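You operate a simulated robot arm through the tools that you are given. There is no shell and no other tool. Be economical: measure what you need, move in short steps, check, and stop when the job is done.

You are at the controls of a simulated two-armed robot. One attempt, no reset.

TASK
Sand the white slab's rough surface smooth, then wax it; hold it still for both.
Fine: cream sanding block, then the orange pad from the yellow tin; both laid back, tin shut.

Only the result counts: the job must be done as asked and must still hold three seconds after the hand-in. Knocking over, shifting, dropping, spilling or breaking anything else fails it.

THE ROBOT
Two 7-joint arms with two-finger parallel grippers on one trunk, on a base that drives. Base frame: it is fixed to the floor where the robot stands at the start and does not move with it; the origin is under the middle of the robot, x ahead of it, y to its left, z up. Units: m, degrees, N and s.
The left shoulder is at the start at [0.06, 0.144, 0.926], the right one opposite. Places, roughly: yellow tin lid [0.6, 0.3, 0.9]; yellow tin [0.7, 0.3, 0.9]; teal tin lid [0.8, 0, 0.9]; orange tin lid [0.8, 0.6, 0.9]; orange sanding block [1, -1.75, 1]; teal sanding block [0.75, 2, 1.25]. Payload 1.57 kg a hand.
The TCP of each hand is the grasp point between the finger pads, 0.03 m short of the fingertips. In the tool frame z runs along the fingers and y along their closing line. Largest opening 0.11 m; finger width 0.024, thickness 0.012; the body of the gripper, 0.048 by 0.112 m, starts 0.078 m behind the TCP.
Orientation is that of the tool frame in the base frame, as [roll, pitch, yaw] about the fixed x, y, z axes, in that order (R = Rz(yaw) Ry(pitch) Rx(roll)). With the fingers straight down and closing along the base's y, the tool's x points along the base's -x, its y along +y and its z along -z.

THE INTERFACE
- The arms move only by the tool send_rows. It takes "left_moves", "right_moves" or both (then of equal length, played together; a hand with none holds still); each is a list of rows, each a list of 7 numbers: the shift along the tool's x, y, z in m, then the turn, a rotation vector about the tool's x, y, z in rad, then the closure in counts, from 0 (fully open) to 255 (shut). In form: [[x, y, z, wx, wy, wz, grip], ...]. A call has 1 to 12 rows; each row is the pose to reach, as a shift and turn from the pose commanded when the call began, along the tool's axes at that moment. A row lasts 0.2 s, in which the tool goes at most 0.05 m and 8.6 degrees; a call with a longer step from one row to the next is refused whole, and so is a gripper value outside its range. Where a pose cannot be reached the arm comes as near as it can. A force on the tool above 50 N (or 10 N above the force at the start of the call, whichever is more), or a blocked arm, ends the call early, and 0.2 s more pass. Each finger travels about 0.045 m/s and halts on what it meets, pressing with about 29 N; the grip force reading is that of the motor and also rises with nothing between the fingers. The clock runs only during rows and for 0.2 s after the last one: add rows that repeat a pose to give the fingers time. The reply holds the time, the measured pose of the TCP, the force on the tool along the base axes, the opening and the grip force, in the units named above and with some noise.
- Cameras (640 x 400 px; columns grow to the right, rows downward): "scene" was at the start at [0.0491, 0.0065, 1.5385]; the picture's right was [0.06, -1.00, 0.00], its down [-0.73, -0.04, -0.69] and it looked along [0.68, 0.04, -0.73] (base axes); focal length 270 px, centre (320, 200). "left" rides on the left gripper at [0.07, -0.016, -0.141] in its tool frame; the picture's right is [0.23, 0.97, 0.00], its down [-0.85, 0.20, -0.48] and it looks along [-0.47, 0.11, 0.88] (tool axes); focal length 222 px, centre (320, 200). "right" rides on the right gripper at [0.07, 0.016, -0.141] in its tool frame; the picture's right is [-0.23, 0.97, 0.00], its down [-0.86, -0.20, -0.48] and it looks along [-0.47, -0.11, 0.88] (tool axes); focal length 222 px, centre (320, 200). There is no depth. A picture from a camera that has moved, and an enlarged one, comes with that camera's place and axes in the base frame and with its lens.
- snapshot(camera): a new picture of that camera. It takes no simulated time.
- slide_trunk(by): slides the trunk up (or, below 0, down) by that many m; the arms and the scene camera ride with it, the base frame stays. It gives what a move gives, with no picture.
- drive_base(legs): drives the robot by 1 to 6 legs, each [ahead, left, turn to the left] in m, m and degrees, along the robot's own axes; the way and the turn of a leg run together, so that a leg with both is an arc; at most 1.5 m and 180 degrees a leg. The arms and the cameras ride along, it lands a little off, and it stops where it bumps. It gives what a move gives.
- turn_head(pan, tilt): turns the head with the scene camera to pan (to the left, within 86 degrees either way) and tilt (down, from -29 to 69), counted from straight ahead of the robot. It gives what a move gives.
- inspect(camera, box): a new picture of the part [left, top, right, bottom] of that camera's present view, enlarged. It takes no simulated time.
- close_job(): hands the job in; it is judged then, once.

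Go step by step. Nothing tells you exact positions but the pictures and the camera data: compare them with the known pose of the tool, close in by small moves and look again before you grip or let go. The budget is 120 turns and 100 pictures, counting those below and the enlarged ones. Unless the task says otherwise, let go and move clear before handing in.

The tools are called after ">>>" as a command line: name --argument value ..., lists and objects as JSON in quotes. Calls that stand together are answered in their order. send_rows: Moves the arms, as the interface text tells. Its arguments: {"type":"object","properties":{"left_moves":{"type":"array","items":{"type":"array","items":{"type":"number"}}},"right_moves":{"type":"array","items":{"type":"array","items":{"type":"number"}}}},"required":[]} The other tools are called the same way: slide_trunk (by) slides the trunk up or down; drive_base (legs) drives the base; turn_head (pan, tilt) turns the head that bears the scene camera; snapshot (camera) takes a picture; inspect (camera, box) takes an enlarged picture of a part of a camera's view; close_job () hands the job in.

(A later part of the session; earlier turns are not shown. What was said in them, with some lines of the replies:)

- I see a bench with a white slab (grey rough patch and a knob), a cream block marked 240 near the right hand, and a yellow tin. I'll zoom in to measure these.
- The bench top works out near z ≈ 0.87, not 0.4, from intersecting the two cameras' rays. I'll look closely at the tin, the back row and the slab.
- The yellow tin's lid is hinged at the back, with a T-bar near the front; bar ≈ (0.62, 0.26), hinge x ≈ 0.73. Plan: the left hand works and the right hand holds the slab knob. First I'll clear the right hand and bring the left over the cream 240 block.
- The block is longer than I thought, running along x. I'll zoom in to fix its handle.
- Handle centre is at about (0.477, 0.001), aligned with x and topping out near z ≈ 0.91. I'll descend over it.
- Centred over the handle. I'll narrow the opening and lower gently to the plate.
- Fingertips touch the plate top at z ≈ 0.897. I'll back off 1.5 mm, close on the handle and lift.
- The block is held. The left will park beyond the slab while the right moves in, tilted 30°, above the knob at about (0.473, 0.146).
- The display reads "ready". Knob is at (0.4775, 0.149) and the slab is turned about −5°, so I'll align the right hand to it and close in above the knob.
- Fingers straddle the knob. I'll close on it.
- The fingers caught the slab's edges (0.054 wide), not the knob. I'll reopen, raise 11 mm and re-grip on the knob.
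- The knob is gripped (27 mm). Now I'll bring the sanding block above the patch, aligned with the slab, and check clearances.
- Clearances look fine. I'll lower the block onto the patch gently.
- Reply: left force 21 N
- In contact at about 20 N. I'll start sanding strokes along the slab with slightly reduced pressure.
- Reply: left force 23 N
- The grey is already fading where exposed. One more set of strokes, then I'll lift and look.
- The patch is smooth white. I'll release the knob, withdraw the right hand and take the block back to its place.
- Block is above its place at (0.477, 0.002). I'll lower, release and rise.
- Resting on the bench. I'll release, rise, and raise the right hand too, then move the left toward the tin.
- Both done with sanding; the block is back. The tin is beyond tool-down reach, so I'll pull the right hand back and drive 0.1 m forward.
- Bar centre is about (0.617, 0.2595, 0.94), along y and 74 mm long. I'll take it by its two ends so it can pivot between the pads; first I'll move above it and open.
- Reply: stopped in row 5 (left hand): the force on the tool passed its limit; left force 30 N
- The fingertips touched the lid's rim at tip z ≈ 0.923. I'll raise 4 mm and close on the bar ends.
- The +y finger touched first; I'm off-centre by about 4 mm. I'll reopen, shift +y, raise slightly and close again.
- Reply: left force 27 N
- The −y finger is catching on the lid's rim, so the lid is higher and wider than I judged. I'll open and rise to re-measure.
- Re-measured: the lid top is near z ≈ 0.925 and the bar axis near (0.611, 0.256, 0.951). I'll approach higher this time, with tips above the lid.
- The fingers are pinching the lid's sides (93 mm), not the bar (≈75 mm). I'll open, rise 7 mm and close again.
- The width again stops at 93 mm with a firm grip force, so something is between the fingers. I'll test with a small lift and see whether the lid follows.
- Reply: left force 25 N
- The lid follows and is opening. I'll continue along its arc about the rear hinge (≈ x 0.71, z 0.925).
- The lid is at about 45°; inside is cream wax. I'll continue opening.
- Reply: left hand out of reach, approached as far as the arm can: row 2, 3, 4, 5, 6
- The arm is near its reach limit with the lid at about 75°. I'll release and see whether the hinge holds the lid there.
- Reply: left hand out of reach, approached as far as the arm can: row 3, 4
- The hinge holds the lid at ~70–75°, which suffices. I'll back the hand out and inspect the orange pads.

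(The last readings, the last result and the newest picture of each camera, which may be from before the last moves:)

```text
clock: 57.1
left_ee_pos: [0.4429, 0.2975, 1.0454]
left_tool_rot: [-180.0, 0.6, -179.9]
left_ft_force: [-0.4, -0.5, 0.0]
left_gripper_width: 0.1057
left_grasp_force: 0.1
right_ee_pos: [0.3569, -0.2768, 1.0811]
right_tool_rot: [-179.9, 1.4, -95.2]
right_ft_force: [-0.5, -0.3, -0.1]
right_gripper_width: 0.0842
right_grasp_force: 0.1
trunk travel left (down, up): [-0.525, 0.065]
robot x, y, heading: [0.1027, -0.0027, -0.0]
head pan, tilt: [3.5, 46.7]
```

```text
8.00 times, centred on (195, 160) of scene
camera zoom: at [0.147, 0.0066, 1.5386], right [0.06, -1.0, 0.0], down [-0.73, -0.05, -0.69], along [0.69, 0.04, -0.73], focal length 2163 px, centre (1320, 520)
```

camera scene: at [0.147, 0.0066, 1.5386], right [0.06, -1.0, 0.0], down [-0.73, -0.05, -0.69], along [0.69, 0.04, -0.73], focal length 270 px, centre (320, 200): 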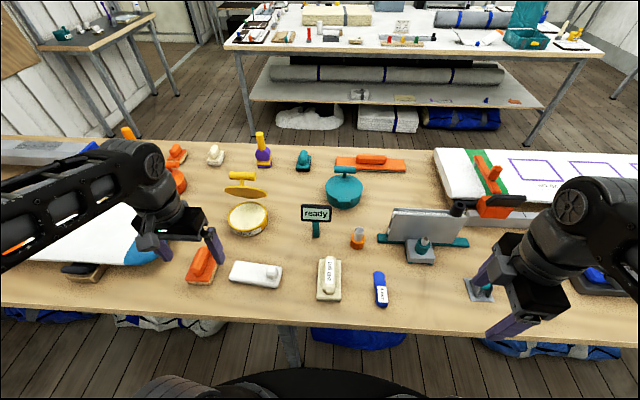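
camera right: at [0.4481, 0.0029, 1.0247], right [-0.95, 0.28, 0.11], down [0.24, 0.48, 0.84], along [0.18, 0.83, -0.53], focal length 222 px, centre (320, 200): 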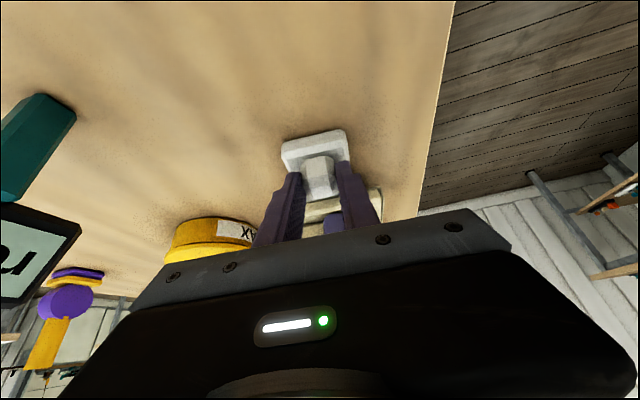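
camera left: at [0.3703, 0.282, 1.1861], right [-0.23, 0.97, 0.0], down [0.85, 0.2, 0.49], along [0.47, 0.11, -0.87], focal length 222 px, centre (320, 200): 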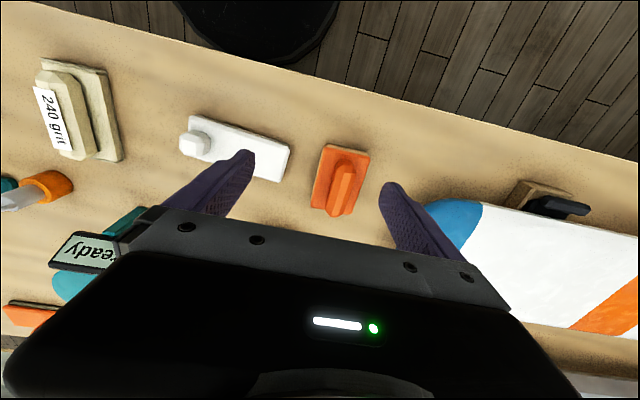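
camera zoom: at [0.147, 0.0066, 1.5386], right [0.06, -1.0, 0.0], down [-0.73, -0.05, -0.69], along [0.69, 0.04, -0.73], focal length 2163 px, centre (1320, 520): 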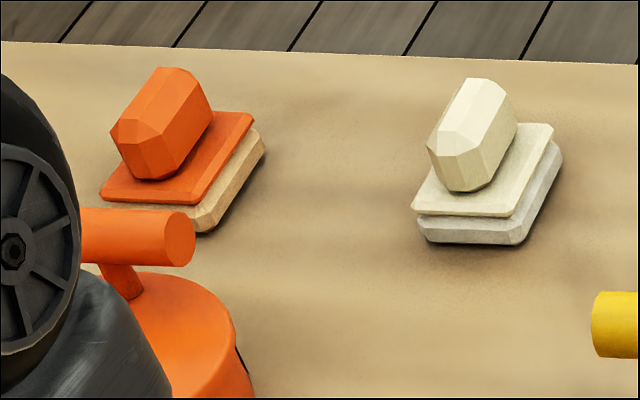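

I take the front orange pad with the tan face, beside the slab, as the one to use. Its handle is at about (0.491, 0.337), and I'll move above it.

>>> send_rows --left_moves '[[-0.024, 0.02, 0, 0, 0, 0, 80], [-0.048, 0.039, 0.01, 0, 0, 0, 110], [-0.048, 0.039, 0.04, 0, 0, 0, 130], [-0.048, 0.039, 0.065, 0, 0, 0, 130], [-0.048, 0.039, 0.08, 0, 0, 0, 130], [-0.048, 0.039, 0.09, 0, 0, 0, 130]]'

>>> inspect --camera "left" --box '[220, 60, 420, 220]'

```text
clock: 58.5
left_ee_pos: [0.4931, 0.3347, 0.9561]
left_tool_rot: [-179.9, 0.5, -179.8]
left_ft_force: [-0.1, 0.4, 0.4]
left_gripper_width: 0.054
left_grasp_force: 0.1
right_ee_pos: [0.3567, -0.2779, 1.0813]
right_tool_rot: [-180.0, 1.4, -95.1]
right_ft_force: [0.2, -0.2, 0.5]
right_gripper_width: 0.0842
right_grasp_force: 0.1
trunk travel left (down, up): [-0.525, 0.065]
robot x, y, heading: [0.0953, 0.0029, 0.0]
head pan, tilt: [3.5, 46.7]
```

```text
2.50 times, centred on (320, 140) of left
camera zoom: at [0.4212, 0.3202, 1.0962], right [-0.23, 0.97, 0.0], down [0.85, 0.2, 0.49], along [0.47, 0.11, -0.87], focal length 555 px, centre (320, 350)
```

zoom: 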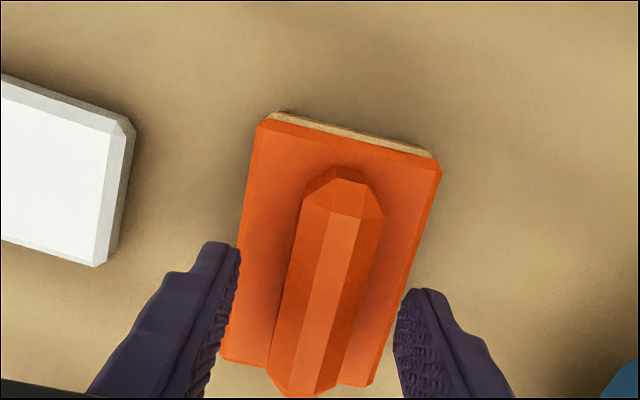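

>>> send_rows --left_moves '[[0, 0, 0.01, 0, 0, 0, 140], [0, 0, 0.016, 0, 0, 0, 140], [0, 0, 0.02, 0, 0, 0, 140], [0, 0, 0.023, 0, 0, 0, 140], [0, 0, 0.025, 0, 0, 0, 140]]'

>>> inspect --camera "scene" --box '[150, 210, 260, 300]'

```text
clock: 59.9
left_ee_pos: [0.4945, 0.3346, 0.9369]
left_tool_rot: [-180.0, 1.2, -179.7]
left_ft_force: [-7.2, -0.7, 29.1]
left_gripper_width: 0.0496
left_grasp_force: 0.1
right_ee_pos: [0.3552, -0.2785, 1.0819]
right_tool_rot: [-179.8, 1.5, -95.3]
right_ft_force: [-0.1, 0.9, 0.2]
right_gripper_width: 0.0841
right_grasp_force: 0.1
trunk travel left (down, up): [-0.525, 0.065]
robot x, y, heading: [0.101, 0.0047, -0.1]
head pan, tilt: [3.5, 46.7]
stopped in row 5 (left hand): the force on the tool passed its limit (the readings are from after the stop); the commanded pose is now the measured one
```

```text
4.44 times, centred on (205, 255) of scene
camera zoom: at [0.1455, 0.0047, 1.5387], right [0.06, -1.0, 0.0], down [-0.73, -0.04, -0.69], along [0.69, 0.04, -0.73], focal length 1202 px, centre (831, -44)
```

zoom: 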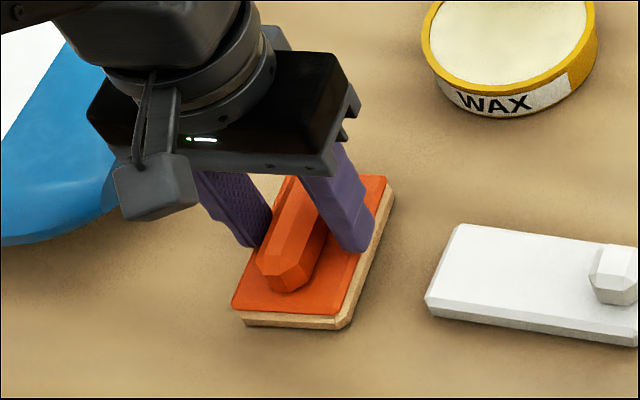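

The tips are on the pad's plate. I'll back off 3 mm and grip.

>>> send_rows --left_moves '[[0, 0, -0.003, 0, 0, 0, 140], [0, 0, -0.004, 0, 0, 0, 180], [0, 0, -0.004, 0, 0, 0, 220], [0, 0, -0.004, 0, 0, 0, 255], [0, 0, -0.004, 0, 0, 0, 255], [0, 0, -0.004, 0, 0, 0, 255]]'

```text
clock: 61.3
left_ee_pos: [0.4949, 0.3362, 0.937]
left_tool_rot: [180.0, 1.0, -180.0]
left_ft_force: [0.2, -0.7, 0.0]
left_gripper_width: 0.0244
left_grasp_force: 29.4
right_ee_pos: [0.358, -0.2758, 1.081]
right_tool_rot: [180.0, 1.4, -95.2]
right_ft_force: [-0.5, 0.0, -0.3]
right_gripper_width: 0.084
right_grasp_force: 0.1
trunk travel left (down, up): [-0.525, 0.065]
robot x, y, heading: [0.0995, -0.0022, 0.1]
head pan, tilt: [3.5, 46.7]
```

Before committing I want to settle which orange item is the "pad"; the smaller one at the back also looks like one. I'll look over the other surfaces for sibling shapes.

>>> inspect --camera "scene" --box '[220, 0, 420, 60]'

>>> inspect --camera "scene" --box '[400, 0, 600, 60]'

>>> inspect --camera "scene" --box '[20, 0, 180, 60]'

>>> turn_head --pan -62 --tilt 30

>>> snapshot --camera "scene"

```text
3.20 times, centred on (320, 30) of scene
camera zoom: at [0.1483, 0.0066, 1.5385], right [0.06, -1.0, 0.0], down [-0.73, -0.05, -0.69], along [0.68, 0.04, -0.73], focal length 865 px, centre (320, 744)
```

zoom: 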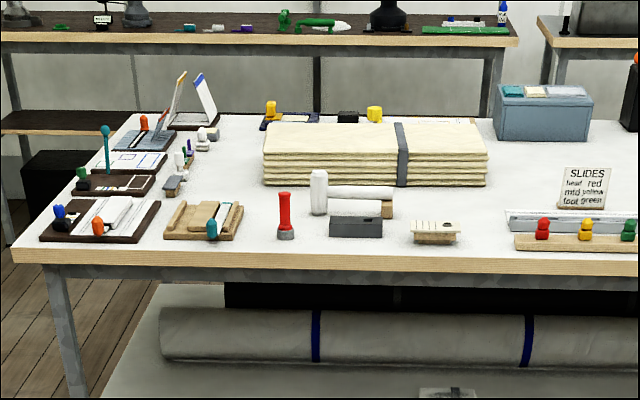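

```text
3.20 times, centred on (500, 30) of scene
camera zoom: at [0.1483, 0.0066, 1.5385], right [0.06, -1.0, 0.0], down [-0.73, -0.05, -0.69], along [0.68, 0.04, -0.73], focal length 865 px, centre (-256, 744)
```

zoom: 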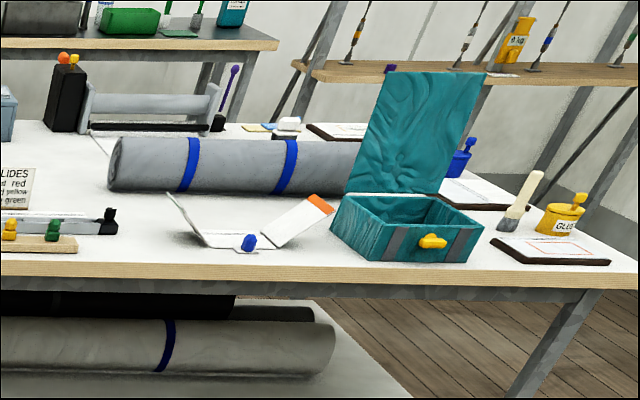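

```text
4.00 times, centred on (100, 30) of scene
camera zoom: at [0.1483, 0.0066, 1.5385], right [0.06, -1.0, 0.0], down [-0.73, -0.05, -0.69], along [0.68, 0.04, -0.73], focal length 1082 px, centre (1200, 880)
```

zoom: 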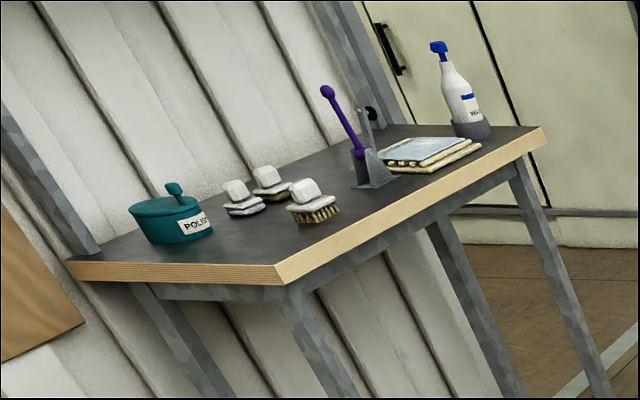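

```text
clock: 62.6
left_ee_pos: [0.4947, 0.3369, 0.9366]
left_tool_rot: [180.0, 0.9, -179.9]
left_ft_force: [-0.8, 1.1, 0.0]
left_gripper_width: 0.0242
left_grasp_force: 28.9
right_ee_pos: [0.3584, -0.2761, 1.0821]
right_tool_rot: [-180.0, 1.5, -95.1]
right_ft_force: [-0.7, 0.5, -0.9]
right_gripper_width: 0.0844
right_grasp_force: 0.1
trunk travel left (down, up): [-0.525, 0.065]
robot x, y, heading: [0.1002, 0.0035, -0.1]
head pan, tilt: [-62.0, 30.0]
```

```text
23 pictures are left
camera scene: at [0.1111, -0.0782, 1.5635], right [-0.88, -0.47, 0.0], down [-0.24, 0.44, -0.87], along [0.41, -0.76, -0.5], focal length 270 px, centre (320, 200)
```

scene: 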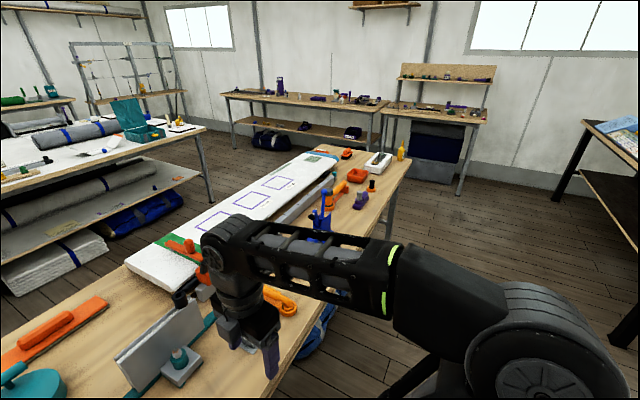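

>>> inspect --camera "scene" --box '[310, 135, 410, 215]'

```text
5.00 times, centred on (360, 175) of scene
camera zoom: at [0.1111, -0.0782, 1.5635], right [-0.88, -0.47, 0.0], down [-0.24, 0.44, -0.87], along [0.41, -0.76, -0.5], focal length 1352 px, centre (120, 325)
```

zoom: 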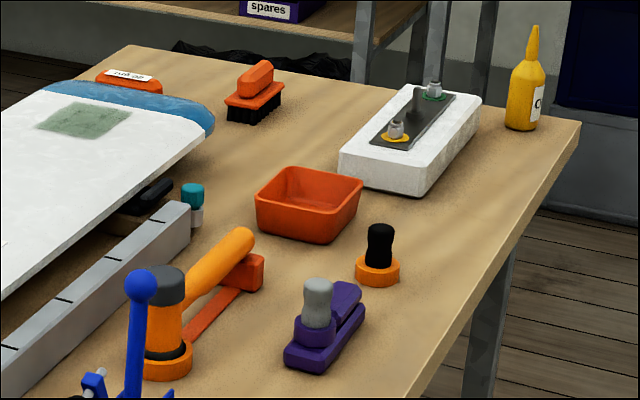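

The labelled sanding blocks are a different type, so the front orange piece isn't one of them. I'll carry it to the tin and see how it meets the wax; head back to the front.

>>> send_rows --left_moves '[[0, 0, -0.02, 0, 0, 0, 255], [0, 0, -0.06, 0, 0, 0, 255], [0, 0, -0.1, 0, 0, 0, 255], [-0.02, -0.02, -0.11, 0, 0, 0, 255], [-0.05, -0.04, -0.11, 0, 0, 0, 255], [-0.08, -0.06, -0.11, 0, 0, 0, 255], [-0.11, -0.082, -0.11, 0, 0, 0, 255], [-0.12, -0.082, -0.11, 0, 0, 0, 255]]'

>>> turn_head --pan 15 --tilt 46.7

>>> inspect --camera "scene" --box '[240, 130, 400, 250]'

```text
clock: 64.4
left_ee_pos: [0.6158, 0.2536, 1.0494]
left_tool_rot: [-180.0, 0.9, -179.9]
left_ft_force: [-0.5, 0.7, -0.5]
left_gripper_width: 0.0241
left_grasp_force: 29.0
right_ee_pos: [0.3577, -0.276, 1.0819]
right_tool_rot: [180.0, 1.4, -95.2]
right_ft_force: [-0.2, -1.1, -1.4]
right_gripper_width: 0.0844
right_grasp_force: 0.0
trunk travel left (down, up): [-0.525, 0.065]
robot x, y, heading: [0.0984, 0.0007, 0.1]
head pan, tilt: [-62.0, 30.0]
```

```text
clock: 65.9
left_ee_pos: [0.6139, 0.2531, 1.0498]
left_tool_rot: [180.0, 0.8, -179.9]
left_ft_force: [0.2, 0.1, -1.2]
left_gripper_width: 0.0242
left_grasp_force: 28.9
right_ee_pos: [0.3567, -0.2766, 1.081]
right_tool_rot: [-180.0, 1.4, -95.2]
right_ft_force: [-0.3, -0.3, -0.6]
right_gripper_width: 0.0842
right_grasp_force: 0.1
trunk travel left (down, up): [-0.525, 0.065]
robot x, y, heading: [0.1019, 0.002, 0.0]
head pan, tilt: [15.0, 46.7]
```

```text
3.33 times, centred on (320, 190) of scene
camera zoom: at [0.1458, 0.0222, 1.5386], right [0.26, -0.97, 0.0], down [-0.7, -0.19, -0.69], along [0.66, 0.18, -0.73], focal length 901 px, centre (320, 233)
```

zoom: 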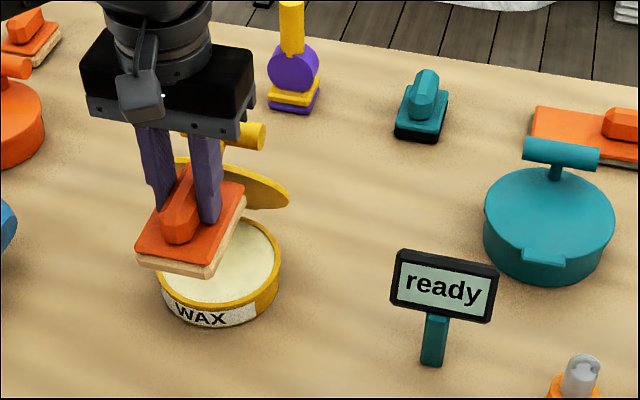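

>>> send_rows --left_moves '[[-0.01, 0, 0.015, 0, 0, 0, 255], [-0.02, 0, 0.03, 0, 0, 0, 255], [-0.024, 0, 0.045, 0, 0, 0, 255], [-0.024, 0, 0.053, 0, 0, 0, 255], [-0.024, 0, 0.058, 0, 0, 0, 255]]'

>>> inspect --camera "scene" --box '[250, 150, 350, 230]'

```text
clock: 67.1
left_ee_pos: [0.6388, 0.2549, 0.991]
left_tool_rot: [180.0, 1.0, -179.8]
left_ft_force: [0.1, 0.4, -1.0]
left_gripper_width: 0.0244
left_grasp_force: 29.5
right_ee_pos: [0.3577, -0.277, 1.0824]
right_tool_rot: [180.0, 1.4, -95.2]
right_ft_force: [-0.4, -0.4, -0.9]
right_gripper_width: 0.0842
right_grasp_force: 0.0
trunk travel left (down, up): [-0.525, 0.065]
robot x, y, heading: [0.0978, 0.0038, 0.0]
head pan, tilt: [15.0, 46.7]
```

```text
5.00 times, centred on (300, 190) of scene
camera zoom: at [0.1458, 0.0223, 1.5385], right [0.26, -0.97, 0.0], down [-0.7, -0.19, -0.69], along [0.66, 0.18, -0.73], focal length 1352 px, centre (420, 250)
```

zoom: 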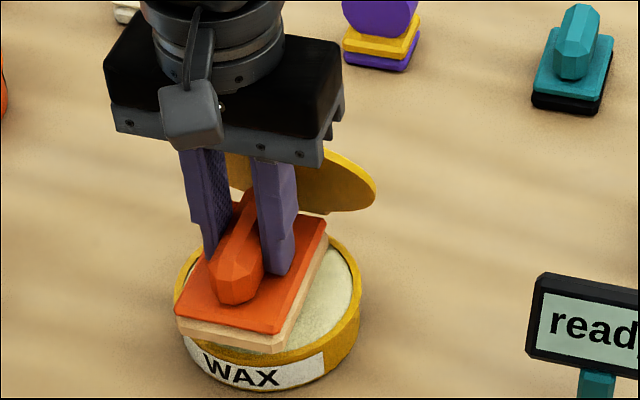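

>>> send_rows --left_moves '[[-0.006, 0, 0.004, 0, 0, 0, 255], [-0.008, 0, 0.008, 0, 0, 0, 255], [-0.008, 0, 0.011, 0, 0, 0, 255], [-0.008, 0, 0.014, 0, 0, 0, 255]]'

>>> inspect --camera "scene" --box '[250, 150, 350, 230]'

```text
clock: 68.1
left_ee_pos: [0.646, 0.2535, 0.9768]
left_tool_rot: [-180.0, 1.0, -179.8]
left_ft_force: [0.8, -0.2, 0.0]
left_gripper_width: 0.024
left_grasp_force: 28.9
right_ee_pos: [0.3578, -0.2776, 1.0815]
right_tool_rot: [-179.9, 1.5, -95.1]
right_ft_force: [-0.6, -0.3, 0.3]
right_gripper_width: 0.0844
right_grasp_force: 0.0
trunk travel left (down, up): [-0.525, 0.065]
robot x, y, heading: [0.1013, -0.0014, 0.0]
head pan, tilt: [15.0, 46.7]
```

```text
5.00 times, centred on (300, 190) of scene
camera zoom: at [0.1458, 0.0223, 1.5386], right [0.26, -0.97, 0.0], down [-0.7, -0.19, -0.69], along [0.66, 0.18, -0.73], focal length 1352 px, centre (420, 250)
```

zoom: 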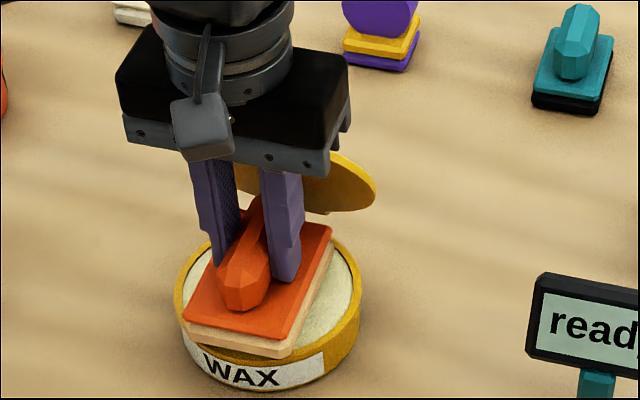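

>>> send_rows --left_moves '[[-0.002, -0.001, 0.003, 0, 0, 0, 255], [-0.003, -0.001, 0.006, 0, 0, 0, 255], [-0.003, -0.001, 0.009, 0, 0, 0, 255], [-0.003, -0.001, 0.011, 0, 0, 0, 255]]'

>>> inspect --camera "scene" --box '[250, 150, 350, 230]'

```text
clock: 69.1
left_ee_pos: [0.6498, 0.2534, 0.9713]
left_tool_rot: [-180.0, 1.5, -179.8]
left_ft_force: [-1.7, 4.5, 36.8]
left_gripper_width: 0.0242
left_grasp_force: 28.8
right_ee_pos: [0.3561, -0.2776, 1.0819]
right_tool_rot: [-179.9, 1.5, -95.3]
right_ft_force: [-0.4, -0.9, -0.2]
right_gripper_width: 0.0842
right_grasp_force: 0.1
trunk travel left (down, up): [-0.525, 0.065]
robot x, y, heading: [0.0993, -0.0008, 0.1]
head pan, tilt: [15.0, 46.7]
```

```text
5.00 times, centred on (300, 190) of scene
camera zoom: at [0.1425, 0.0214, 1.5393], right [0.26, -0.97, 0.0], down [-0.7, -0.19, -0.69], along [0.66, 0.18, -0.73], focal length 1352 px, centre (420, 250)
```

zoom: 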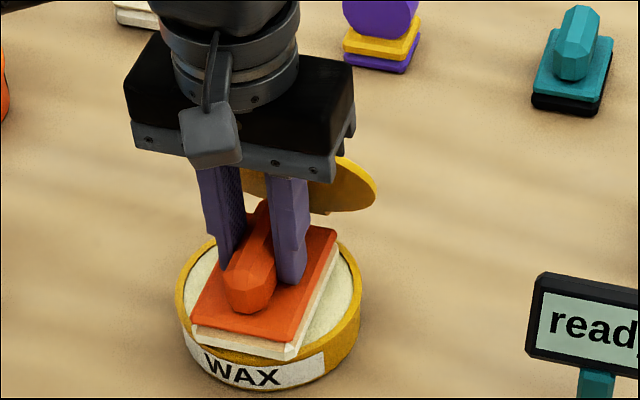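

The pad's face turned from tan to cream: it has taken wax, so it is the right pad. I'll lift it clear to park beyond the slab, and bring the right hand back to the knob.

>>> send_rows --left_moves '[[0, 0, -0.02, 0, 0, 0, 255], [0.01, 0, -0.05, 0, 0, 0, 255], [0.04, 0, -0.07, 0, 0, 0, 255], [0.08, 0.02, -0.08, 0, 0, 0, 255], [0.12, 0.05, -0.08, 0, 0, 0, 255], [0.15, 0.08, -0.08, 0, 0, 0, 255], [0.17, 0.11, -0.08, 0, 0, 0, 255], [0.17, 0.12, -0.08, 0, 0, 0, 255]]'

>>> send_rows --right_moves '[[-0.033, 0, 0, 0, -0.04, 0, 60], [-0.066, 0, 0, 0, -0.08, 0, 60], [-0.1, 0, 0, 0, -0.12, 0, 60], [-0.133, 0, 0, 0, -0.17, 0, 60], [-0.166, 0, 0, 0, -0.21, 0, 60], [-0.2, 0, 0, 0, -0.25, 0, 60], [-0.233, 0, 0, 0, -0.29, 0, 60], [-0.266, -0.01, 0.01, 0, -0.33, 0, 60], [-0.3, -0.03, 0.02, 0, -0.37, 0, 80], [-0.333, -0.05, 0.035, 0, -0.41, 0, 100], [-0.366, -0.07, 0.05, 0, -0.46, 0, 100], [-0.392, -0.0825, 0.07, 0, -0.501, 0, 100]]'

>>> inspect --camera "right" --box '[220, 80, 420, 220]'

>>> snapshot --camera "scene"

```text
clock: 70.9
left_ee_pos: [0.4782, 0.3744, 1.0436]
left_tool_rot: [180.0, 0.9, -179.9]
left_ft_force: [0.0, 1.3, -0.8]
left_gripper_width: 0.024
left_grasp_force: 29.2
right_ee_pos: [0.3577, -0.2776, 1.0805]
right_tool_rot: [-179.9, 1.4, -95.2]
right_ft_force: [0.3, 0.2, -0.2]
right_gripper_width: 0.084
right_grasp_force: 0.1
trunk travel left (down, up): [-0.525, 0.065]
robot x, y, heading: [0.0953, 0.0016, 0.1]
head pan, tilt: [15.0, 46.7]
```

```text
clock: 73.5
left_ee_pos: [0.4779, 0.3737, 1.0443]
left_tool_rot: [-179.9, 0.8, -179.9]
left_ft_force: [0.2, 0.0, -0.8]
left_gripper_width: 0.024
left_grasp_force: 29.0
right_ee_pos: [0.4751, 0.1083, 1.0215]
right_tool_rot: [-180.0, 30.1, -95.2]
right_ft_force: [-1.2, -0.3, 0.1]
right_gripper_width: 0.0671
right_grasp_force: 0.1
trunk travel left (down, up): [-0.525, 0.065]
robot x, y, heading: [0.0991, 0.0008, 0.2]
head pan, tilt: [15.0, 46.7]
```

```text
2.86 times, centred on (320, 150) of right
camera zoom: at [0.4475, -0.0225, 1.1076], right [-0.95, 0.28, 0.11], down [0.24, 0.48, 0.84], along [0.19, 0.83, -0.52], focal length 635 px, centre (320, 343)
```

zoom: 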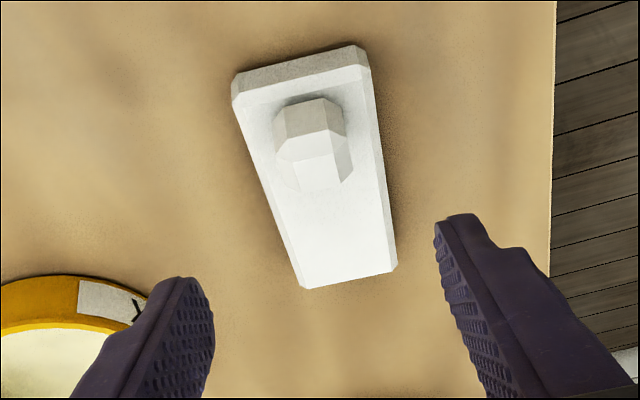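

```text
16 pictures are left
camera scene: at [0.1464, 0.0228, 1.5385], right [0.26, -0.97, 0.0], down [-0.7, -0.19, -0.69], along [0.66, 0.18, -0.73], focal length 270 px, centre (320, 200)
```

scene: 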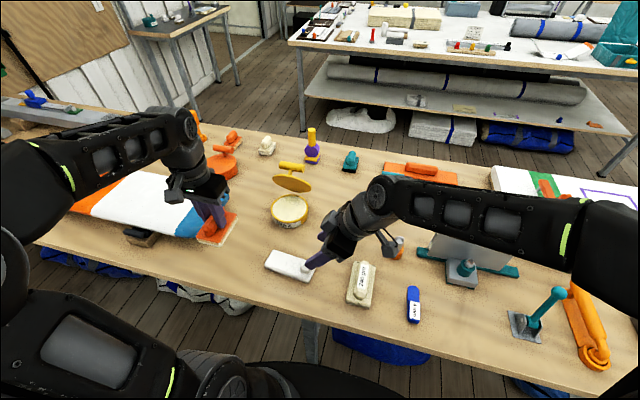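

The knob is where it was. I'll go down onto it and grip.

>>> send_rows --right_moves '[[0.01, 0, 0.015, 0, 0, 0, 100], [0.0202, -0.0007, 0.035, 0, 0, 0, 100], [0.0202, -0.0007, 0.06, 0, 0, 0, 100], [0.0202, -0.0007, 0.078, 0, 0, 0, 100], [0.0202, -0.0007, 0.0853, 0, 0, 0, 120], [0.0202, -0.0007, 0.0853, 0, 0, 0, 150], [0.0202, -0.0007, 0.0853, 0, 0, 0, 170], [0.0202, -0.0007, 0.0853, 0, 0, 0, 190], [0.0202, -0.0007, 0.0853, 0, 0, 0, 255], [0.0202, -0.0007, 0.0853, 0, 0, 0, 255], [0.0202, -0.0007, 0.0853, 0, 0, 0, 255]]'

>>> inspect --camera "right" --box '[220, 80, 420, 220]'

```text
clock: 75.9
left_ee_pos: [0.4776, 0.3735, 1.0445]
left_tool_rot: [180.0, 1.0, -179.9]
left_ft_force: [0.5, -0.3, -0.3]
left_gripper_width: 0.0243
left_grasp_force: 29.0
right_ee_pos: [0.4785, 0.1323, 0.9364]
right_tool_rot: [-180.0, 30.1, -95.2]
right_ft_force: [-0.5, 0.5, 0.0]
right_gripper_width: 0.0268
right_grasp_force: 28.6
trunk travel left (down, up): [-0.525, 0.065]
robot x, y, heading: [0.1003, -0.002, -0.1]
head pan, tilt: [15.0, 46.7]
```

```text
2.86 times, centred on (320, 150) of right
camera zoom: at [0.4505, 0.0019, 1.024], right [-0.95, 0.28, 0.11], down [0.24, 0.48, 0.84], along [0.19, 0.83, -0.53], focal length 635 px, centre (320, 343)
```

zoom: 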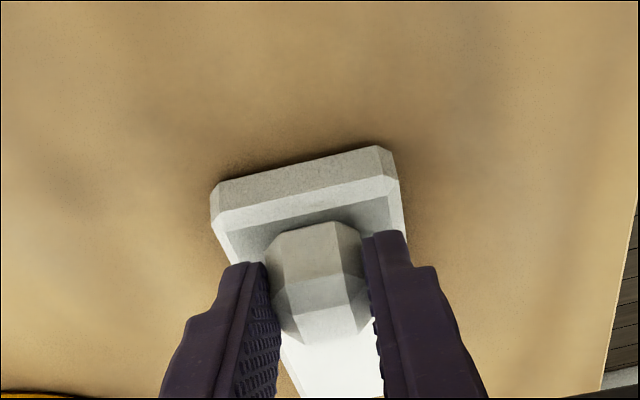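

The knob is held again. Now I'll bring the waxed pad over the patch area.

>>> send_rows --left_moves '[[0, -0.03, 0, 0, 0, 0.03, 255], [-0.002, -0.06, 0, 0, 0, 0.06, 255], [-0.004, -0.1, 0, 0, 0, 0.09, 255], [-0.004, -0.14, 0, 0, 0, 0.09, 255], [-0.004, -0.15, 0.02, 0, 0, 0.09, 255], [-0.004, -0.155, 0.05, 0, 0, 0.09, 255], [-0.004, -0.16, 0.075, 0, 0, 0.09, 255], [-0.004, -0.162, 0.082, 0, 0, 0.09, 255], [-0.004, -0.162, 0.087, 0, 0, 0.09, 255], [-0.004, -0.162, 0.09, 0, 0, 0.09, 255]]'

>>> inspect --camera "scene" --box '[240, 200, 360, 300]'

```text
clock: 78.1
left_ee_pos: [0.4848, 0.2114, 0.9565]
left_tool_rot: [-179.9, 1.2, 174.9]
left_ft_force: [-8.4, -1.9, 38.9]
left_gripper_width: 0.0241
left_grasp_force: 29.0
right_ee_pos: [0.479, 0.132, 0.9369]
right_tool_rot: [-179.9, 30.0, -95.3]
right_ft_force: [9.3, 9.0, -15.9]
right_gripper_width: 0.0269
right_grasp_force: 29.2
trunk travel left (down, up): [-0.525, 0.065]
robot x, y, heading: [0.1007, 0.0005, -0.0]
head pan, tilt: [15.0, 46.7]
```

```text
4.00 times, centred on (300, 250) of scene
camera zoom: at [0.1445, 0.0224, 1.5391], right [0.26, -0.97, 0.0], down [-0.7, -0.19, -0.69], along [0.66, 0.18, -0.73], focal length 1082 px, centre (400, 0)
```

zoom: 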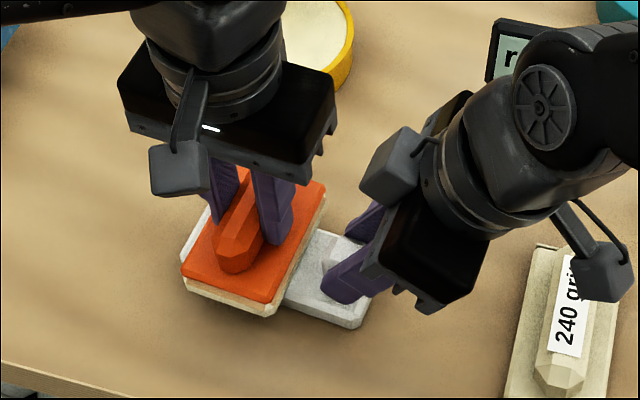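

In contact at 39 N; I'll ease off 1.5 mm and stroke.

>>> send_rows --left_moves '[[0, 0.008, -0.0015, 0, 0, 0, 255], [0, 0.016, -0.0015, 0, 0, 0, 255], [0, 0.022, -0.0015, 0, 0, 0, 255], [0, 0.014, -0.0015, 0, 0, 0, 255], [0, 0.006, -0.0015, 0, 0, 0, 255], [0, -0.002, -0.0015, 0, 0, 0, 255], [0, -0.009, -0.0015, 0, 0, 0, 255], [0, -0.002, -0.0015, 0, 0, 0, 255], [0, 0.006, -0.0015, 0, 0, 0, 255], [0, 0.014, -0.0015, 0, 0, 0, 255], [0, 0.022, -0.0015, 0, 0, 0, 255], [0, 0.014, -0.0015, 0, 0, 0, 255]]'

>>> send_rows --left_moves '[[0.006, 0.006, 0, 0, 0, 0, 255], [0.006, 0, 0, 0, 0, 0, 255], [0.006, -0.01, 0, 0, 0, 0, 255], [0.006, -0.02, 0, 0, 0, 0, 255], [-0.006, -0.022, 0, 0, 0, 0, 255], [-0.006, -0.012, 0, 0, 0, 0, 255], [-0.006, 0, 0, 0, 0, 0, 255], [-0.006, 0.008, 0, 0, 0, 0, 255], [0, 0, 0, 0, 0, 0, 255], [0, -0.01, 0, 0, 0, 0, 255], [0, -0.02, 0, 0, 0, 0, 255], [0, -0.01, 0, 0, 0, 0, 255]]'

>>> send_rows --left_moves '[[0, 0.005, -0.02, 0, 0, 0, 255], [0, 0.02, -0.05, 0, 0, 0, 255], [0, 0.06, -0.08, 0, 0, 0, 255], [0, 0.1, -0.08, 0, 0, 0, 255], [0, 0.12, -0.08, 0, 0, 0, 255]]'

>>> inspect --camera "scene" --box '[240, 220, 340, 290]'

```text
clock: 80.7
left_ee_pos: [0.4849, 0.2279, 0.9565]
left_tool_rot: [179.7, 1.0, 175.1]
left_ft_force: [2.2, 9.5, 30.5]
left_gripper_width: 0.024
left_grasp_force: 29.2
right_ee_pos: [0.4775, 0.1324, 0.9377]
right_tool_rot: [-180.0, 30.1, -95.2]
right_ft_force: [-1.0, -5.3, -5.8]
right_gripper_width: 0.027
right_grasp_force: 29.7
trunk travel left (down, up): [-0.525, 0.065]
robot x, y, heading: [0.0966, 0.0004, -0.1]
head pan, tilt: [15.0, 46.7]
```

```text
clock: 83.3
left_ee_pos: [0.4843, 0.211, 0.9555]
left_tool_rot: [180.0, 1.0, 174.8]
left_ft_force: [-1.9, -9.4, 30.4]
left_gripper_width: 0.0242
left_grasp_force: 29.3
right_ee_pos: [0.4774, 0.1323, 0.9383]
right_tool_rot: [-179.9, 30.2, -95.2]
right_ft_force: [3.1, 5.7, -10.4]
right_gripper_width: 0.0269
right_grasp_force: 28.6
trunk travel left (down, up): [-0.525, 0.065]
robot x, y, heading: [0.1006, -0.0031, -0.1]
head pan, tilt: [15.0, 46.7]
```

```text
clock: 84.5
left_ee_pos: [0.4933, 0.3346, 1.0355]
left_tool_rot: [179.9, 0.8, 174.9]
left_ft_force: [-0.4, 0.0, 0.3]
left_gripper_width: 0.0245
left_grasp_force: 29.4
right_ee_pos: [0.4792, 0.132, 0.9376]
right_tool_rot: [-179.9, 30.1, -95.3]
right_ft_force: [0.6, 0.7, 4.6]
right_gripper_width: 0.0265
right_grasp_force: 29.1
trunk travel left (down, up): [-0.525, 0.065]
robot x, y, heading: [0.1012, 0.0008, 0.1]
head pan, tilt: [15.0, 46.7]
```

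```text
5.71 times, centred on (290, 255) of scene
camera zoom: at [0.1456, 0.0222, 1.5386], right [0.26, -0.97, 0.0], down [-0.7, -0.19, -0.69], along [0.66, 0.18, -0.73], focal length 1545 px, centre (491, -114)
```

zoom: 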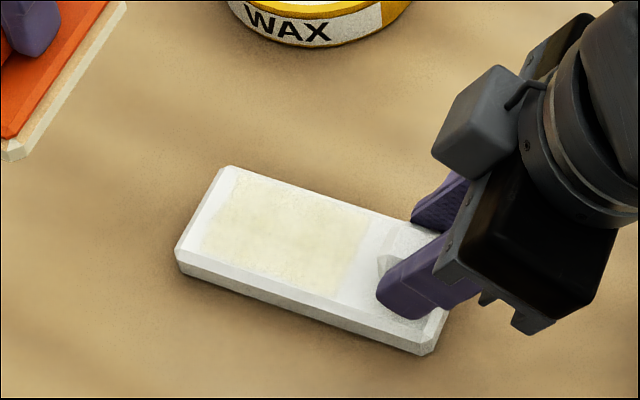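

The whole patch is evenly waxed. I'll lay the pad back at (0.4945, 0.336); the right hand keeps still meanwhile.

>>> send_rows --left_moves '[[-0.001, 0.0012, 0.01, 0, 0, -0.03, 255], [-0.001, 0.0012, 0.03, 0, 0, -0.06, 255], [-0.001, 0.0012, 0.06, 0, 0, -0.088, 255], [-0.001, 0.0012, 0.08, 0, 0, -0.088, 255], [-0.001, 0.0012, 0.09, 0, 0, -0.088, 255], [-0.001, 0.0012, 0.095, 0, 0, -0.088, 255], [-0.001, 0.0012, 0.097, 0, 0, -0.088, 255]]'

```text
clock: 86.1
left_ee_pos: [0.496, 0.3358, 0.9378]
left_tool_rot: [-180.0, 0.9, -179.9]
left_ft_force: [-0.3, -0.2, -0.5]
left_gripper_width: 0.0241
left_grasp_force: 29.1
right_ee_pos: [0.4785, 0.1328, 0.9377]
right_tool_rot: [-179.9, 30.3, -95.1]
right_ft_force: [2.0, 0.0, 9.1]
right_gripper_width: 0.0267
right_grasp_force: 28.8
trunk travel left (down, up): [-0.525, 0.065]
robot x, y, heading: [0.0999, -0.0014, 0.2]
head pan, tilt: [15.0, 46.7]
```

>>> send_rows --left_moves '[[0, 0, 0.001, 0, 0, 0, 255], [0, 0, 0.002, 0, 0, 0, 255], [0, 0, 0.003, 0, 0, 0, 255]]'

```text
clock: 86.9
left_ee_pos: [0.4952, 0.3357, 0.936]
left_tool_rot: [180.0, 1.1, 180.0]
left_ft_force: [-2.5, -0.7, 10.0]
left_gripper_width: 0.0239
left_grasp_force: 29.2
right_ee_pos: [0.4783, 0.1312, 0.9379]
right_tool_rot: [180.0, 30.1, -95.3]
right_ft_force: [2.3, 1.1, 6.5]
right_gripper_width: 0.0267
right_grasp_force: 29.2
trunk travel left (down, up): [-0.525, 0.065]
robot x, y, heading: [0.0991, 0.001, 0.0]
head pan, tilt: [15.0, 46.7]
```

Pad is resting. I'll release both hands, withdraw the right and raise the left.

>>> send_rows --left_moves '[[0, 0, -0.001, 0, 0, 0, 180], [0, 0, -0.001, 0, 0, 0, 145], [0, 0, -0.001, 0, 0, 0, 140], [0, 0, -0.015, 0, 0, 0, 140], [0, 0, -0.05, 0, 0, 0, 140], [0, 0, -0.09, 0, 0, 0, 100], [0, 0, -0.111, 0, 0, 0, 60], [0, 0, -0.111, 0, 0, 0, 10], [0, 0, -0.111, 0, 0, 0, 10], [0, 0, -0.111, 0, 0, 0, 10]]' --right_moves '[[0, 0, 0, 0, 0, 0, 150], [0, 0, 0, 0, 0, 0, 110], [0, 0, 0, 0, 0, 0, 100], [0, 0, -0.03, 0, 0, 0, 100], [0, 0, -0.07, 0, 0, 0, 80], [0.03, 0, -0.11, 0, 0, 0, 60], [0.06, 0.01, -0.14, 0, 0, 0, 60], [0.1, 0.03, -0.17, 0, 0, 0, 60], [0.14, 0.05, -0.19, 0, 0, 0, 60], [0.18, 0.08, -0.21, 0, 0, 0, 60]]'

>>> snapshot --camera "scene"

```text
refused: row 8 steps farther than a row can; nothing moved
```

```text
12 pictures are left
camera scene: at [0.1449, 0.0217, 1.5388], right [0.26, -0.97, 0.0], down [-0.7, -0.19, -0.69], along [0.66, 0.18, -0.73], focal length 270 px, centre (320, 200)
```

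scene: 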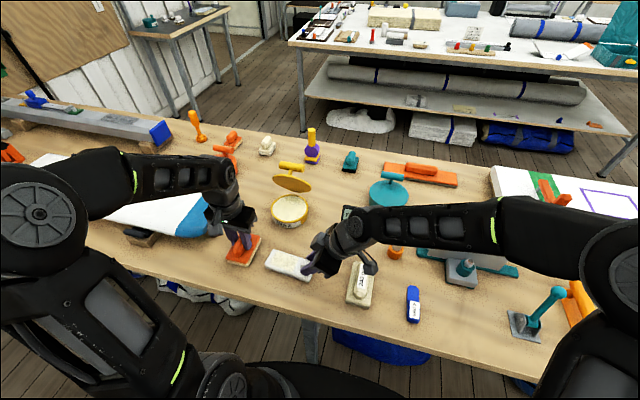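

The row was refused for one step being too long; I'll resend with smaller steps.

>>> send_rows --left_moves '[[0, 0, -0.001, 0, 0, 0, 180], [0, 0, -0.001, 0, 0, 0, 145], [0, 0, -0.001, 0, 0, 0, 140], [0, 0, -0.015, 0, 0, 0, 140], [0, 0, -0.05, 0, 0, 0, 140], [0, 0, -0.09, 0, 0, 0, 100], [0, 0, -0.111, 0, 0, 0, 60], [0, 0, -0.111, 0, 0, 0, 10], [0, 0, -0.111, 0, 0, 0, 10], [0, 0, -0.111, 0, 0, 0, 10], [0, 0, -0.111, 0, 0, 0, 10], [0, 0, -0.111, 0, 0, 0, 10]]' --right_moves '[[0, 0, 0, 0, 0, 0, 150], [0, 0, 0, 0, 0, 0, 110], [0, 0, 0, 0, 0, 0, 100], [0, 0, -0.03, 0, 0, 0, 100], [0, 0, -0.065, 0, 0, 0, 80], [0.02, 0, -0.1, 0, 0, 0, 60], [0.045, 0.01, -0.13, 0, 0, 0, 60], [0.075, 0.025, -0.155, 0, 0, 0, 60], [0.105, 0.045, -0.175, 0, 0, 0, 60], [0.135, 0.06, -0.195, 0, 0, 0, 60], [0.165, 0.075, -0.21, 0, 0, 0, 60], [0.195, 0.08, -0.225, 0, 0, 0, 60]]'

>>> inspect --camera "scene" --box '[200, 140, 400, 310]'

```text
clock: 89.5
left_ee_pos: [0.4933, 0.3352, 1.0463]
left_tool_rot: [-180.0, 1.0, -179.9]
left_ft_force: [0.6, -1.3, 0.3]
left_gripper_width: 0.1057
left_grasp_force: 0.0
right_ee_pos: [0.3724, -0.1398, 1.0338]
right_tool_rot: [-180.0, 30.2, -95.2]
right_ft_force: [0.8, 0.1, -0.4]
right_gripper_width: 0.0841
right_grasp_force: 0.1
trunk travel left (down, up): [-0.525, 0.065]
robot x, y, heading: [0.0974, -0.0016, -0.0]
head pan, tilt: [15.0, 46.7]
```

```text
2.35 times, centred on (300, 225) of scene
camera zoom: at [0.1455, 0.0217, 1.5386], right [0.26, -0.97, 0.0], down [-0.7, -0.19, -0.69], along [0.66, 0.18, -0.73], focal length 636 px, centre (367, 141)
```

zoom: 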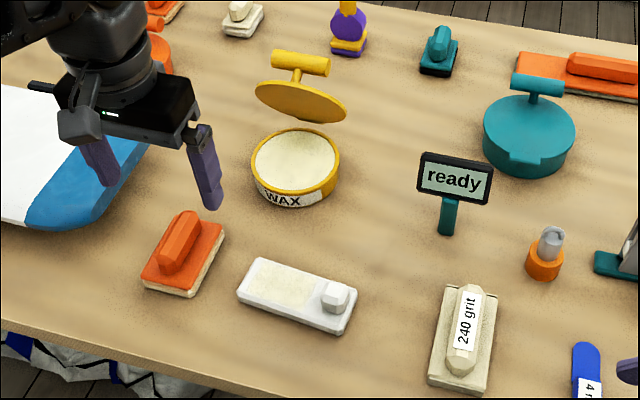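

All laid well. Now the lid: I'll bring the left hand in front of the bar at the height where I released it, then straddle it.

>>> send_rows --left_moves '[[-0.02, -0.04, -0.002, 0, 0, 0, 5], [-0.05, -0.079, -0.004, 0, 0, 0, 5], [-0.09, -0.079, -0.004, 0, 0, 0, 5], [-0.13, -0.079, -0.004, 0, 0, 0, 5], [-0.16, -0.079, -0.004, 0, 0, 0, 5], [-0.185, -0.079, -0.004, 0, 0, 0, 5], [-0.2, -0.079, -0.004, 0, 0, 0, 5], [-0.208, -0.079, -0.004, 0, 0, 0, 5], [-0.208, -0.079, -0.004, 0, 0, 0, 5]]'

>>> inspect --camera "scene" --box '[240, 130, 340, 220]'

```text
clock: 91.5
left_ee_pos: [0.7017, 0.2569, 1.0538]
left_tool_rot: [-180.0, 1.0, 180.0]
left_ft_force: [0.9, 0.8, -0.6]
left_gripper_width: 0.1079
left_grasp_force: 0.0
right_ee_pos: [0.3723, -0.14, 1.0347]
right_tool_rot: [179.9, 30.1, -95.2]
right_ft_force: [0.3, -0.1, -0.1]
right_gripper_width: 0.0843
right_grasp_force: 0.1
trunk travel left (down, up): [-0.525, 0.065]
robot x, y, heading: [0.1006, 0.0002, 0.1]
head pan, tilt: [15.0, 46.7]
```

```text
4.44 times, centred on (290, 175) of scene
camera zoom: at [0.1457, 0.0226, 1.5386], right [0.26, -0.97, 0.0], down [-0.7, -0.19, -0.69], along [0.66, 0.18, -0.73], focal length 1202 px, centre (453, 311)
```

zoom: 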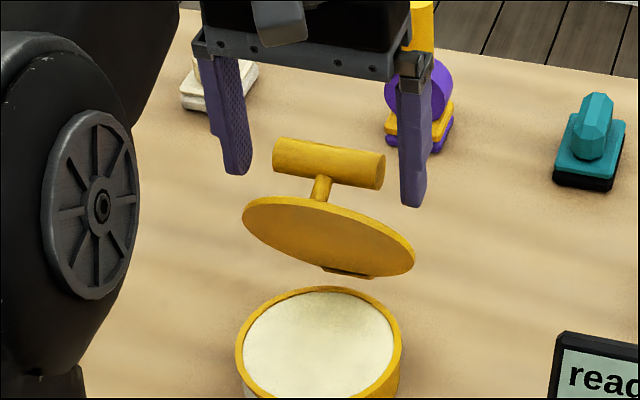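

The fingers straddle the bar. I'll close on it and reverse along the fitted arc.

>>> send_rows --left_moves '[[0, 0, 0, 0, 0, 0, 60], [0, 0, 0, 0, 0, 0, 90], [0, 0, 0, 0, 0, 0, 120], [0, 0, 0, 0, 0, 0, 120], [0.008, 0, 0.002, 0, 0, 0, 120], [0.0153, 0, 0.0039, 0, 0, 0, 120], [0.023, 0, 0.0067, 0, 0, 0, 120], [0.0305, 0, 0.0098, 0, 0, 0, 120], [0.0448, 0, 0.0177, 0, 0, 0, 120], [0.0579, 0, 0.0275, 0, 0, 0, 120]]'

>>> inspect --camera "scene" --box '[240, 130, 340, 220]'

```text
clock: 93.7
left_ee_pos: [0.6442, 0.2561, 1.0257]
left_tool_rot: [179.9, 1.1, 180.0]
left_ft_force: [2.8, -2.1, 14.3]
left_gripper_width: 0.0928
left_grasp_force: 45.2
right_ee_pos: [0.3727, -0.1402, 1.0333]
right_tool_rot: [179.9, 30.2, -95.2]
right_ft_force: [-0.9, 0.4, 0.5]
right_gripper_width: 0.0844
right_grasp_force: 0.1
trunk travel left (down, up): [-0.525, 0.065]
robot x, y, heading: [0.0986, -0.0013, 0.1]
head pan, tilt: [15.0, 46.7]
```

```text
4.44 times, centred on (290, 175) of scene
camera zoom: at [0.1448, 0.0215, 1.5386], right [0.26, -0.97, 0.0], down [-0.7, -0.19, -0.69], along [0.66, 0.18, -0.73], focal length 1202 px, centre (453, 311)
```

zoom: 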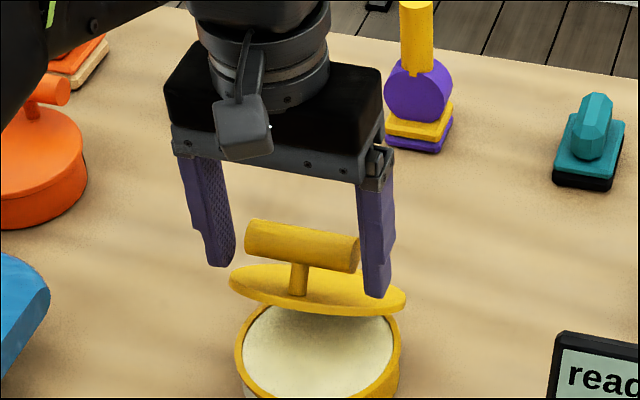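

>>> send_rows --left_moves '[[0.0115, 0, 0.0115, 0, 0, 0, 120], [0.0213, 0, 0.0246, 0, 0, 0, 120], [0.0284, 0, 0.037, 0, 0, 0, 120], [0.031, 0, 0.043, 0, 0, 0, 120], [0.0331, 0, 0.0483, 0, 0, 0, 120], [0.0345, 0, 0.0525, 0, 0, 0, 120], [0.0355, 0, 0.0555, 0, 0, 0, 120]]'

>>> inspect --camera "scene" --box '[240, 140, 340, 230]'

```text
clock: 95.3
left_ee_pos: [0.6081, 0.2558, 0.9707]
left_tool_rot: [-180.0, 1.0, -179.9]
left_ft_force: [-10.3, -5.8, 14.9]
left_gripper_width: 0.0925
left_grasp_force: 44.9
right_ee_pos: [0.3702, -0.1409, 1.0351]
right_tool_rot: [-179.9, 30.3, -95.1]
right_ft_force: [0.1, 0.2, 0.6]
right_gripper_width: 0.0841
right_grasp_force: 0.2
trunk travel left (down, up): [-0.525, 0.065]
robot x, y, heading: [0.0964, -0.0007, -0.0]
head pan, tilt: [15.0, 46.7]
```

```text
4.44 times, centred on (290, 185) of scene
camera zoom: at [0.1427, 0.0208, 1.5387], right [0.26, -0.97, 0.0], down [-0.7, -0.19, -0.69], along [0.66, 0.18, -0.73], focal length 1202 px, centre (453, 267)
```

zoom: 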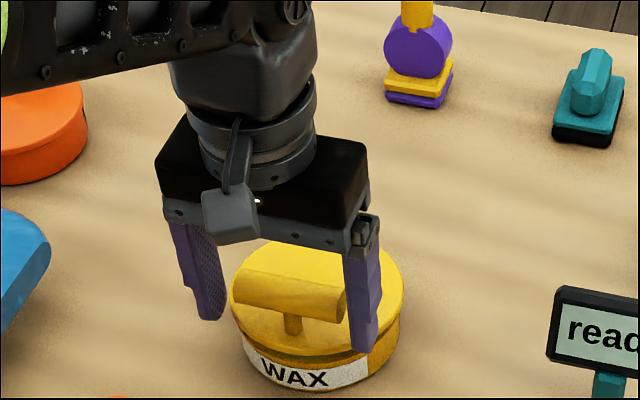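

Nearly closed. I'll release, rise, close the fingers and press the bar down to seat the lid.

>>> send_rows --left_moves '[[0, 0, 0, 0, 0, 0, 40], [0, 0, 0, 0, 0, 0, 10], [0, 0, -0.02, 0, 0, 0, 10], [0, 0, -0.06, 0, 0, 0, 60], [0, 0, -0.06, 0, 0, 0, 150], [0, 0, -0.06, 0, 0, 0, 255], [0, 0, -0.06, 0, 0, 0, 255], [0, 0, -0.06, 0, 0, 0, 255], [0, 0, -0.06, 0, 0, 0, 255], [0, 0, -0.06, 0, 0, 0, 255], [0, 0, -0.04, 0, 0, 0, 255], [0, 0, -0.03, 0, 0, 0, 255]]'

>>> send_rows --left_moves '[[0, 0, 0.004, 0, 0, 0, 255], [0, 0, 0.007, 0, 0, 0, 255], [0, 0, 0.01, 0, 0, 0, 255], [0, 0, 0.013, 0, 0, 0, 255]]'

>>> inspect --camera "scene" --box '[240, 140, 340, 230]'

```text
clock: 97.9
left_ee_pos: [0.6096, 0.2573, 0.9997]
left_tool_rot: [180.0, 1.0, 180.0]
left_ft_force: [0.7, 0.0, -0.5]
left_gripper_width: 0.0001
left_grasp_force: 20.9
right_ee_pos: [0.3731, -0.1386, 1.0348]
right_tool_rot: [-180.0, 30.1, -95.2]
right_ft_force: [0.5, 0.5, 0.8]
right_gripper_width: 0.0841
right_grasp_force: 0.0
trunk travel left (down, up): [-0.525, 0.065]
robot x, y, heading: [0.0987, 0.0021, 0.3]
head pan, tilt: [15.0, 46.7]
```

```text
clock: 98.9
left_ee_pos: [0.61, 0.2573, 0.9948]
left_tool_rot: [-179.9, 1.8, -179.9]
left_ft_force: [-13.4, -0.4, 29.1]
left_gripper_width: 0.0
left_grasp_force: 21.2
right_ee_pos: [0.3701, -0.1403, 1.0343]
right_tool_rot: [-179.7, 30.2, -95.1]
right_ft_force: [-0.1, 0.0, 0.0]
right_gripper_width: 0.0842
right_grasp_force: 0.1
trunk travel left (down, up): [-0.525, 0.065]
robot x, y, heading: [0.0994, -0.0026, -0.0]
head pan, tilt: [15.0, 46.7]
stopped in row 4 (left hand): the force on the tool passed its limit (the readings are from after the stop); the commanded pose is now the measured one
```

```text
4.44 times, centred on (290, 185) of scene
camera zoom: at [0.141, 0.0211, 1.5388], right [0.26, -0.97, 0.0], down [-0.7, -0.19, -0.69], along [0.66, 0.18, -0.73], focal length 1202 px, centre (453, 267)
```

zoom: 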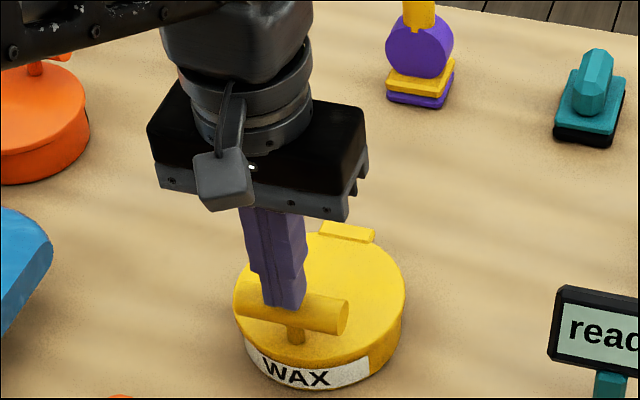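

The lid is flush and shut. I'll lift the left hand clear and take a final look.

>>> send_rows --left_moves '[[0, 0, -0.02, 0, 0, 0, 255], [0, 0, -0.06, 0, 0, 0, 255], [0.03, 0.02, -0.09, 0, 0, 0, 255], [0.06, 0.05, -0.1, 0, 0, 0, 255], [0.09, 0.09, -0.1, 0, 0, 0, 255], [0.12, 0.13, -0.1, 0, 0, 0, 255], [0.15, 0.16, -0.1, 0, 0, 0, 255]]'

>>> inspect --camera "scene" --box '[200, 140, 420, 310]'

>>> inspect --camera "scene" --box '[260, 175, 330, 235]'

```text
clock: 100.5
left_ee_pos: [0.4598, 0.4187, 1.0886]
left_tool_rot: [-180.0, 1.6, 180.0]
left_ft_force: [-0.5, 0.3, 0.4]
left_gripper_width: 0.0
left_grasp_force: 21.1
right_ee_pos: [0.3729, -0.1401, 1.0354]
right_tool_rot: [-180.0, 30.1, -95.2]
right_ft_force: [-0.1, 0.0, -0.2]
right_gripper_width: 0.0839
right_grasp_force: 0.1
trunk travel left (down, up): [-0.525, 0.065]
robot x, y, heading: [0.0982, -0.0009, 0.0]
head pan, tilt: [15.0, 46.7]
```

```text
2.35 times, centred on (310, 225) of scene
camera zoom: at [0.1448, 0.0227, 1.5386], right [0.26, -0.97, 0.0], down [-0.7, -0.19, -0.69], along [0.66, 0.18, -0.73], focal length 636 px, centre (344, 141)
```

zoom: 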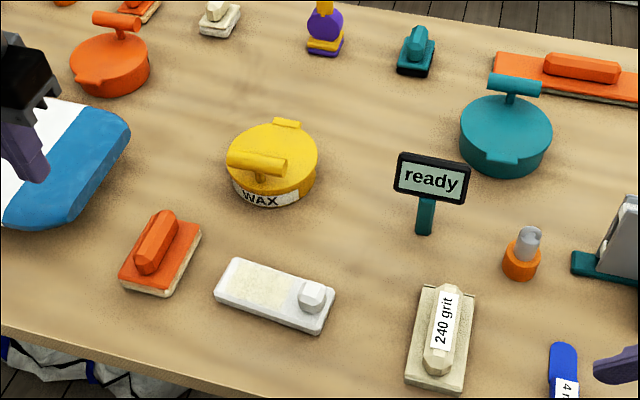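

```text
6.67 times, centred on (295, 205) of scene
camera zoom: at [0.1448, 0.0227, 1.5386], right [0.26, -0.97, 0.0], down [-0.7, -0.19, -0.69], along [0.66, 0.18, -0.73], focal length 1803 px, centre (487, 167)
```

zoom: 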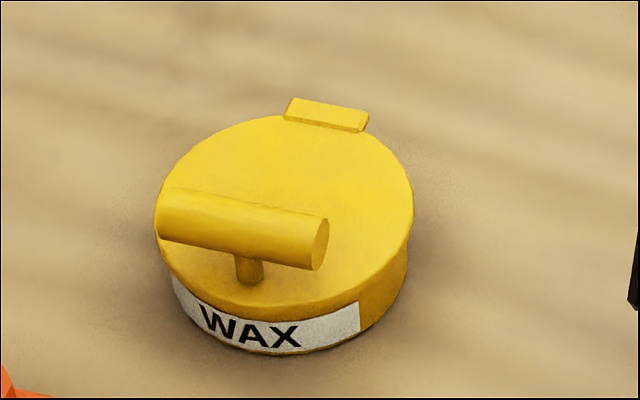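

Slab sanded and waxed, the block and pad are back in place, the tin is shut and both hands are clear. Handing in.

>>> close_job

```text
The job is handed in.
```

I sanded the white slab's rough patch smooth with the cream 240-grit block and then waxed it, gripping the slab by its knob for both. In the final pictures the grey is gone and the patch has an even coat of wax.

- **Pad choice:** there were two orange pads on the bench. I used the front one next to the slab; its tan face turned cream when I pressed it into the yellow tin, so it took the wax.
- **Laid back:** the block and the pad are back within a few millimetres of where I picked them up.
- **Tin:** the lid is closed and pressed flush. While I was finding a grip on its handle, the fingers pushed on the rim, so the tin may have moved a millimetre or two.
- **Slab:** it shifted a few millimetres on my first attempt to grip it, which caught its edges instead of the knob. That was before any sanding.

I saw nothing else knocked over or moved. The job is handed in; the reply gave no verdict.
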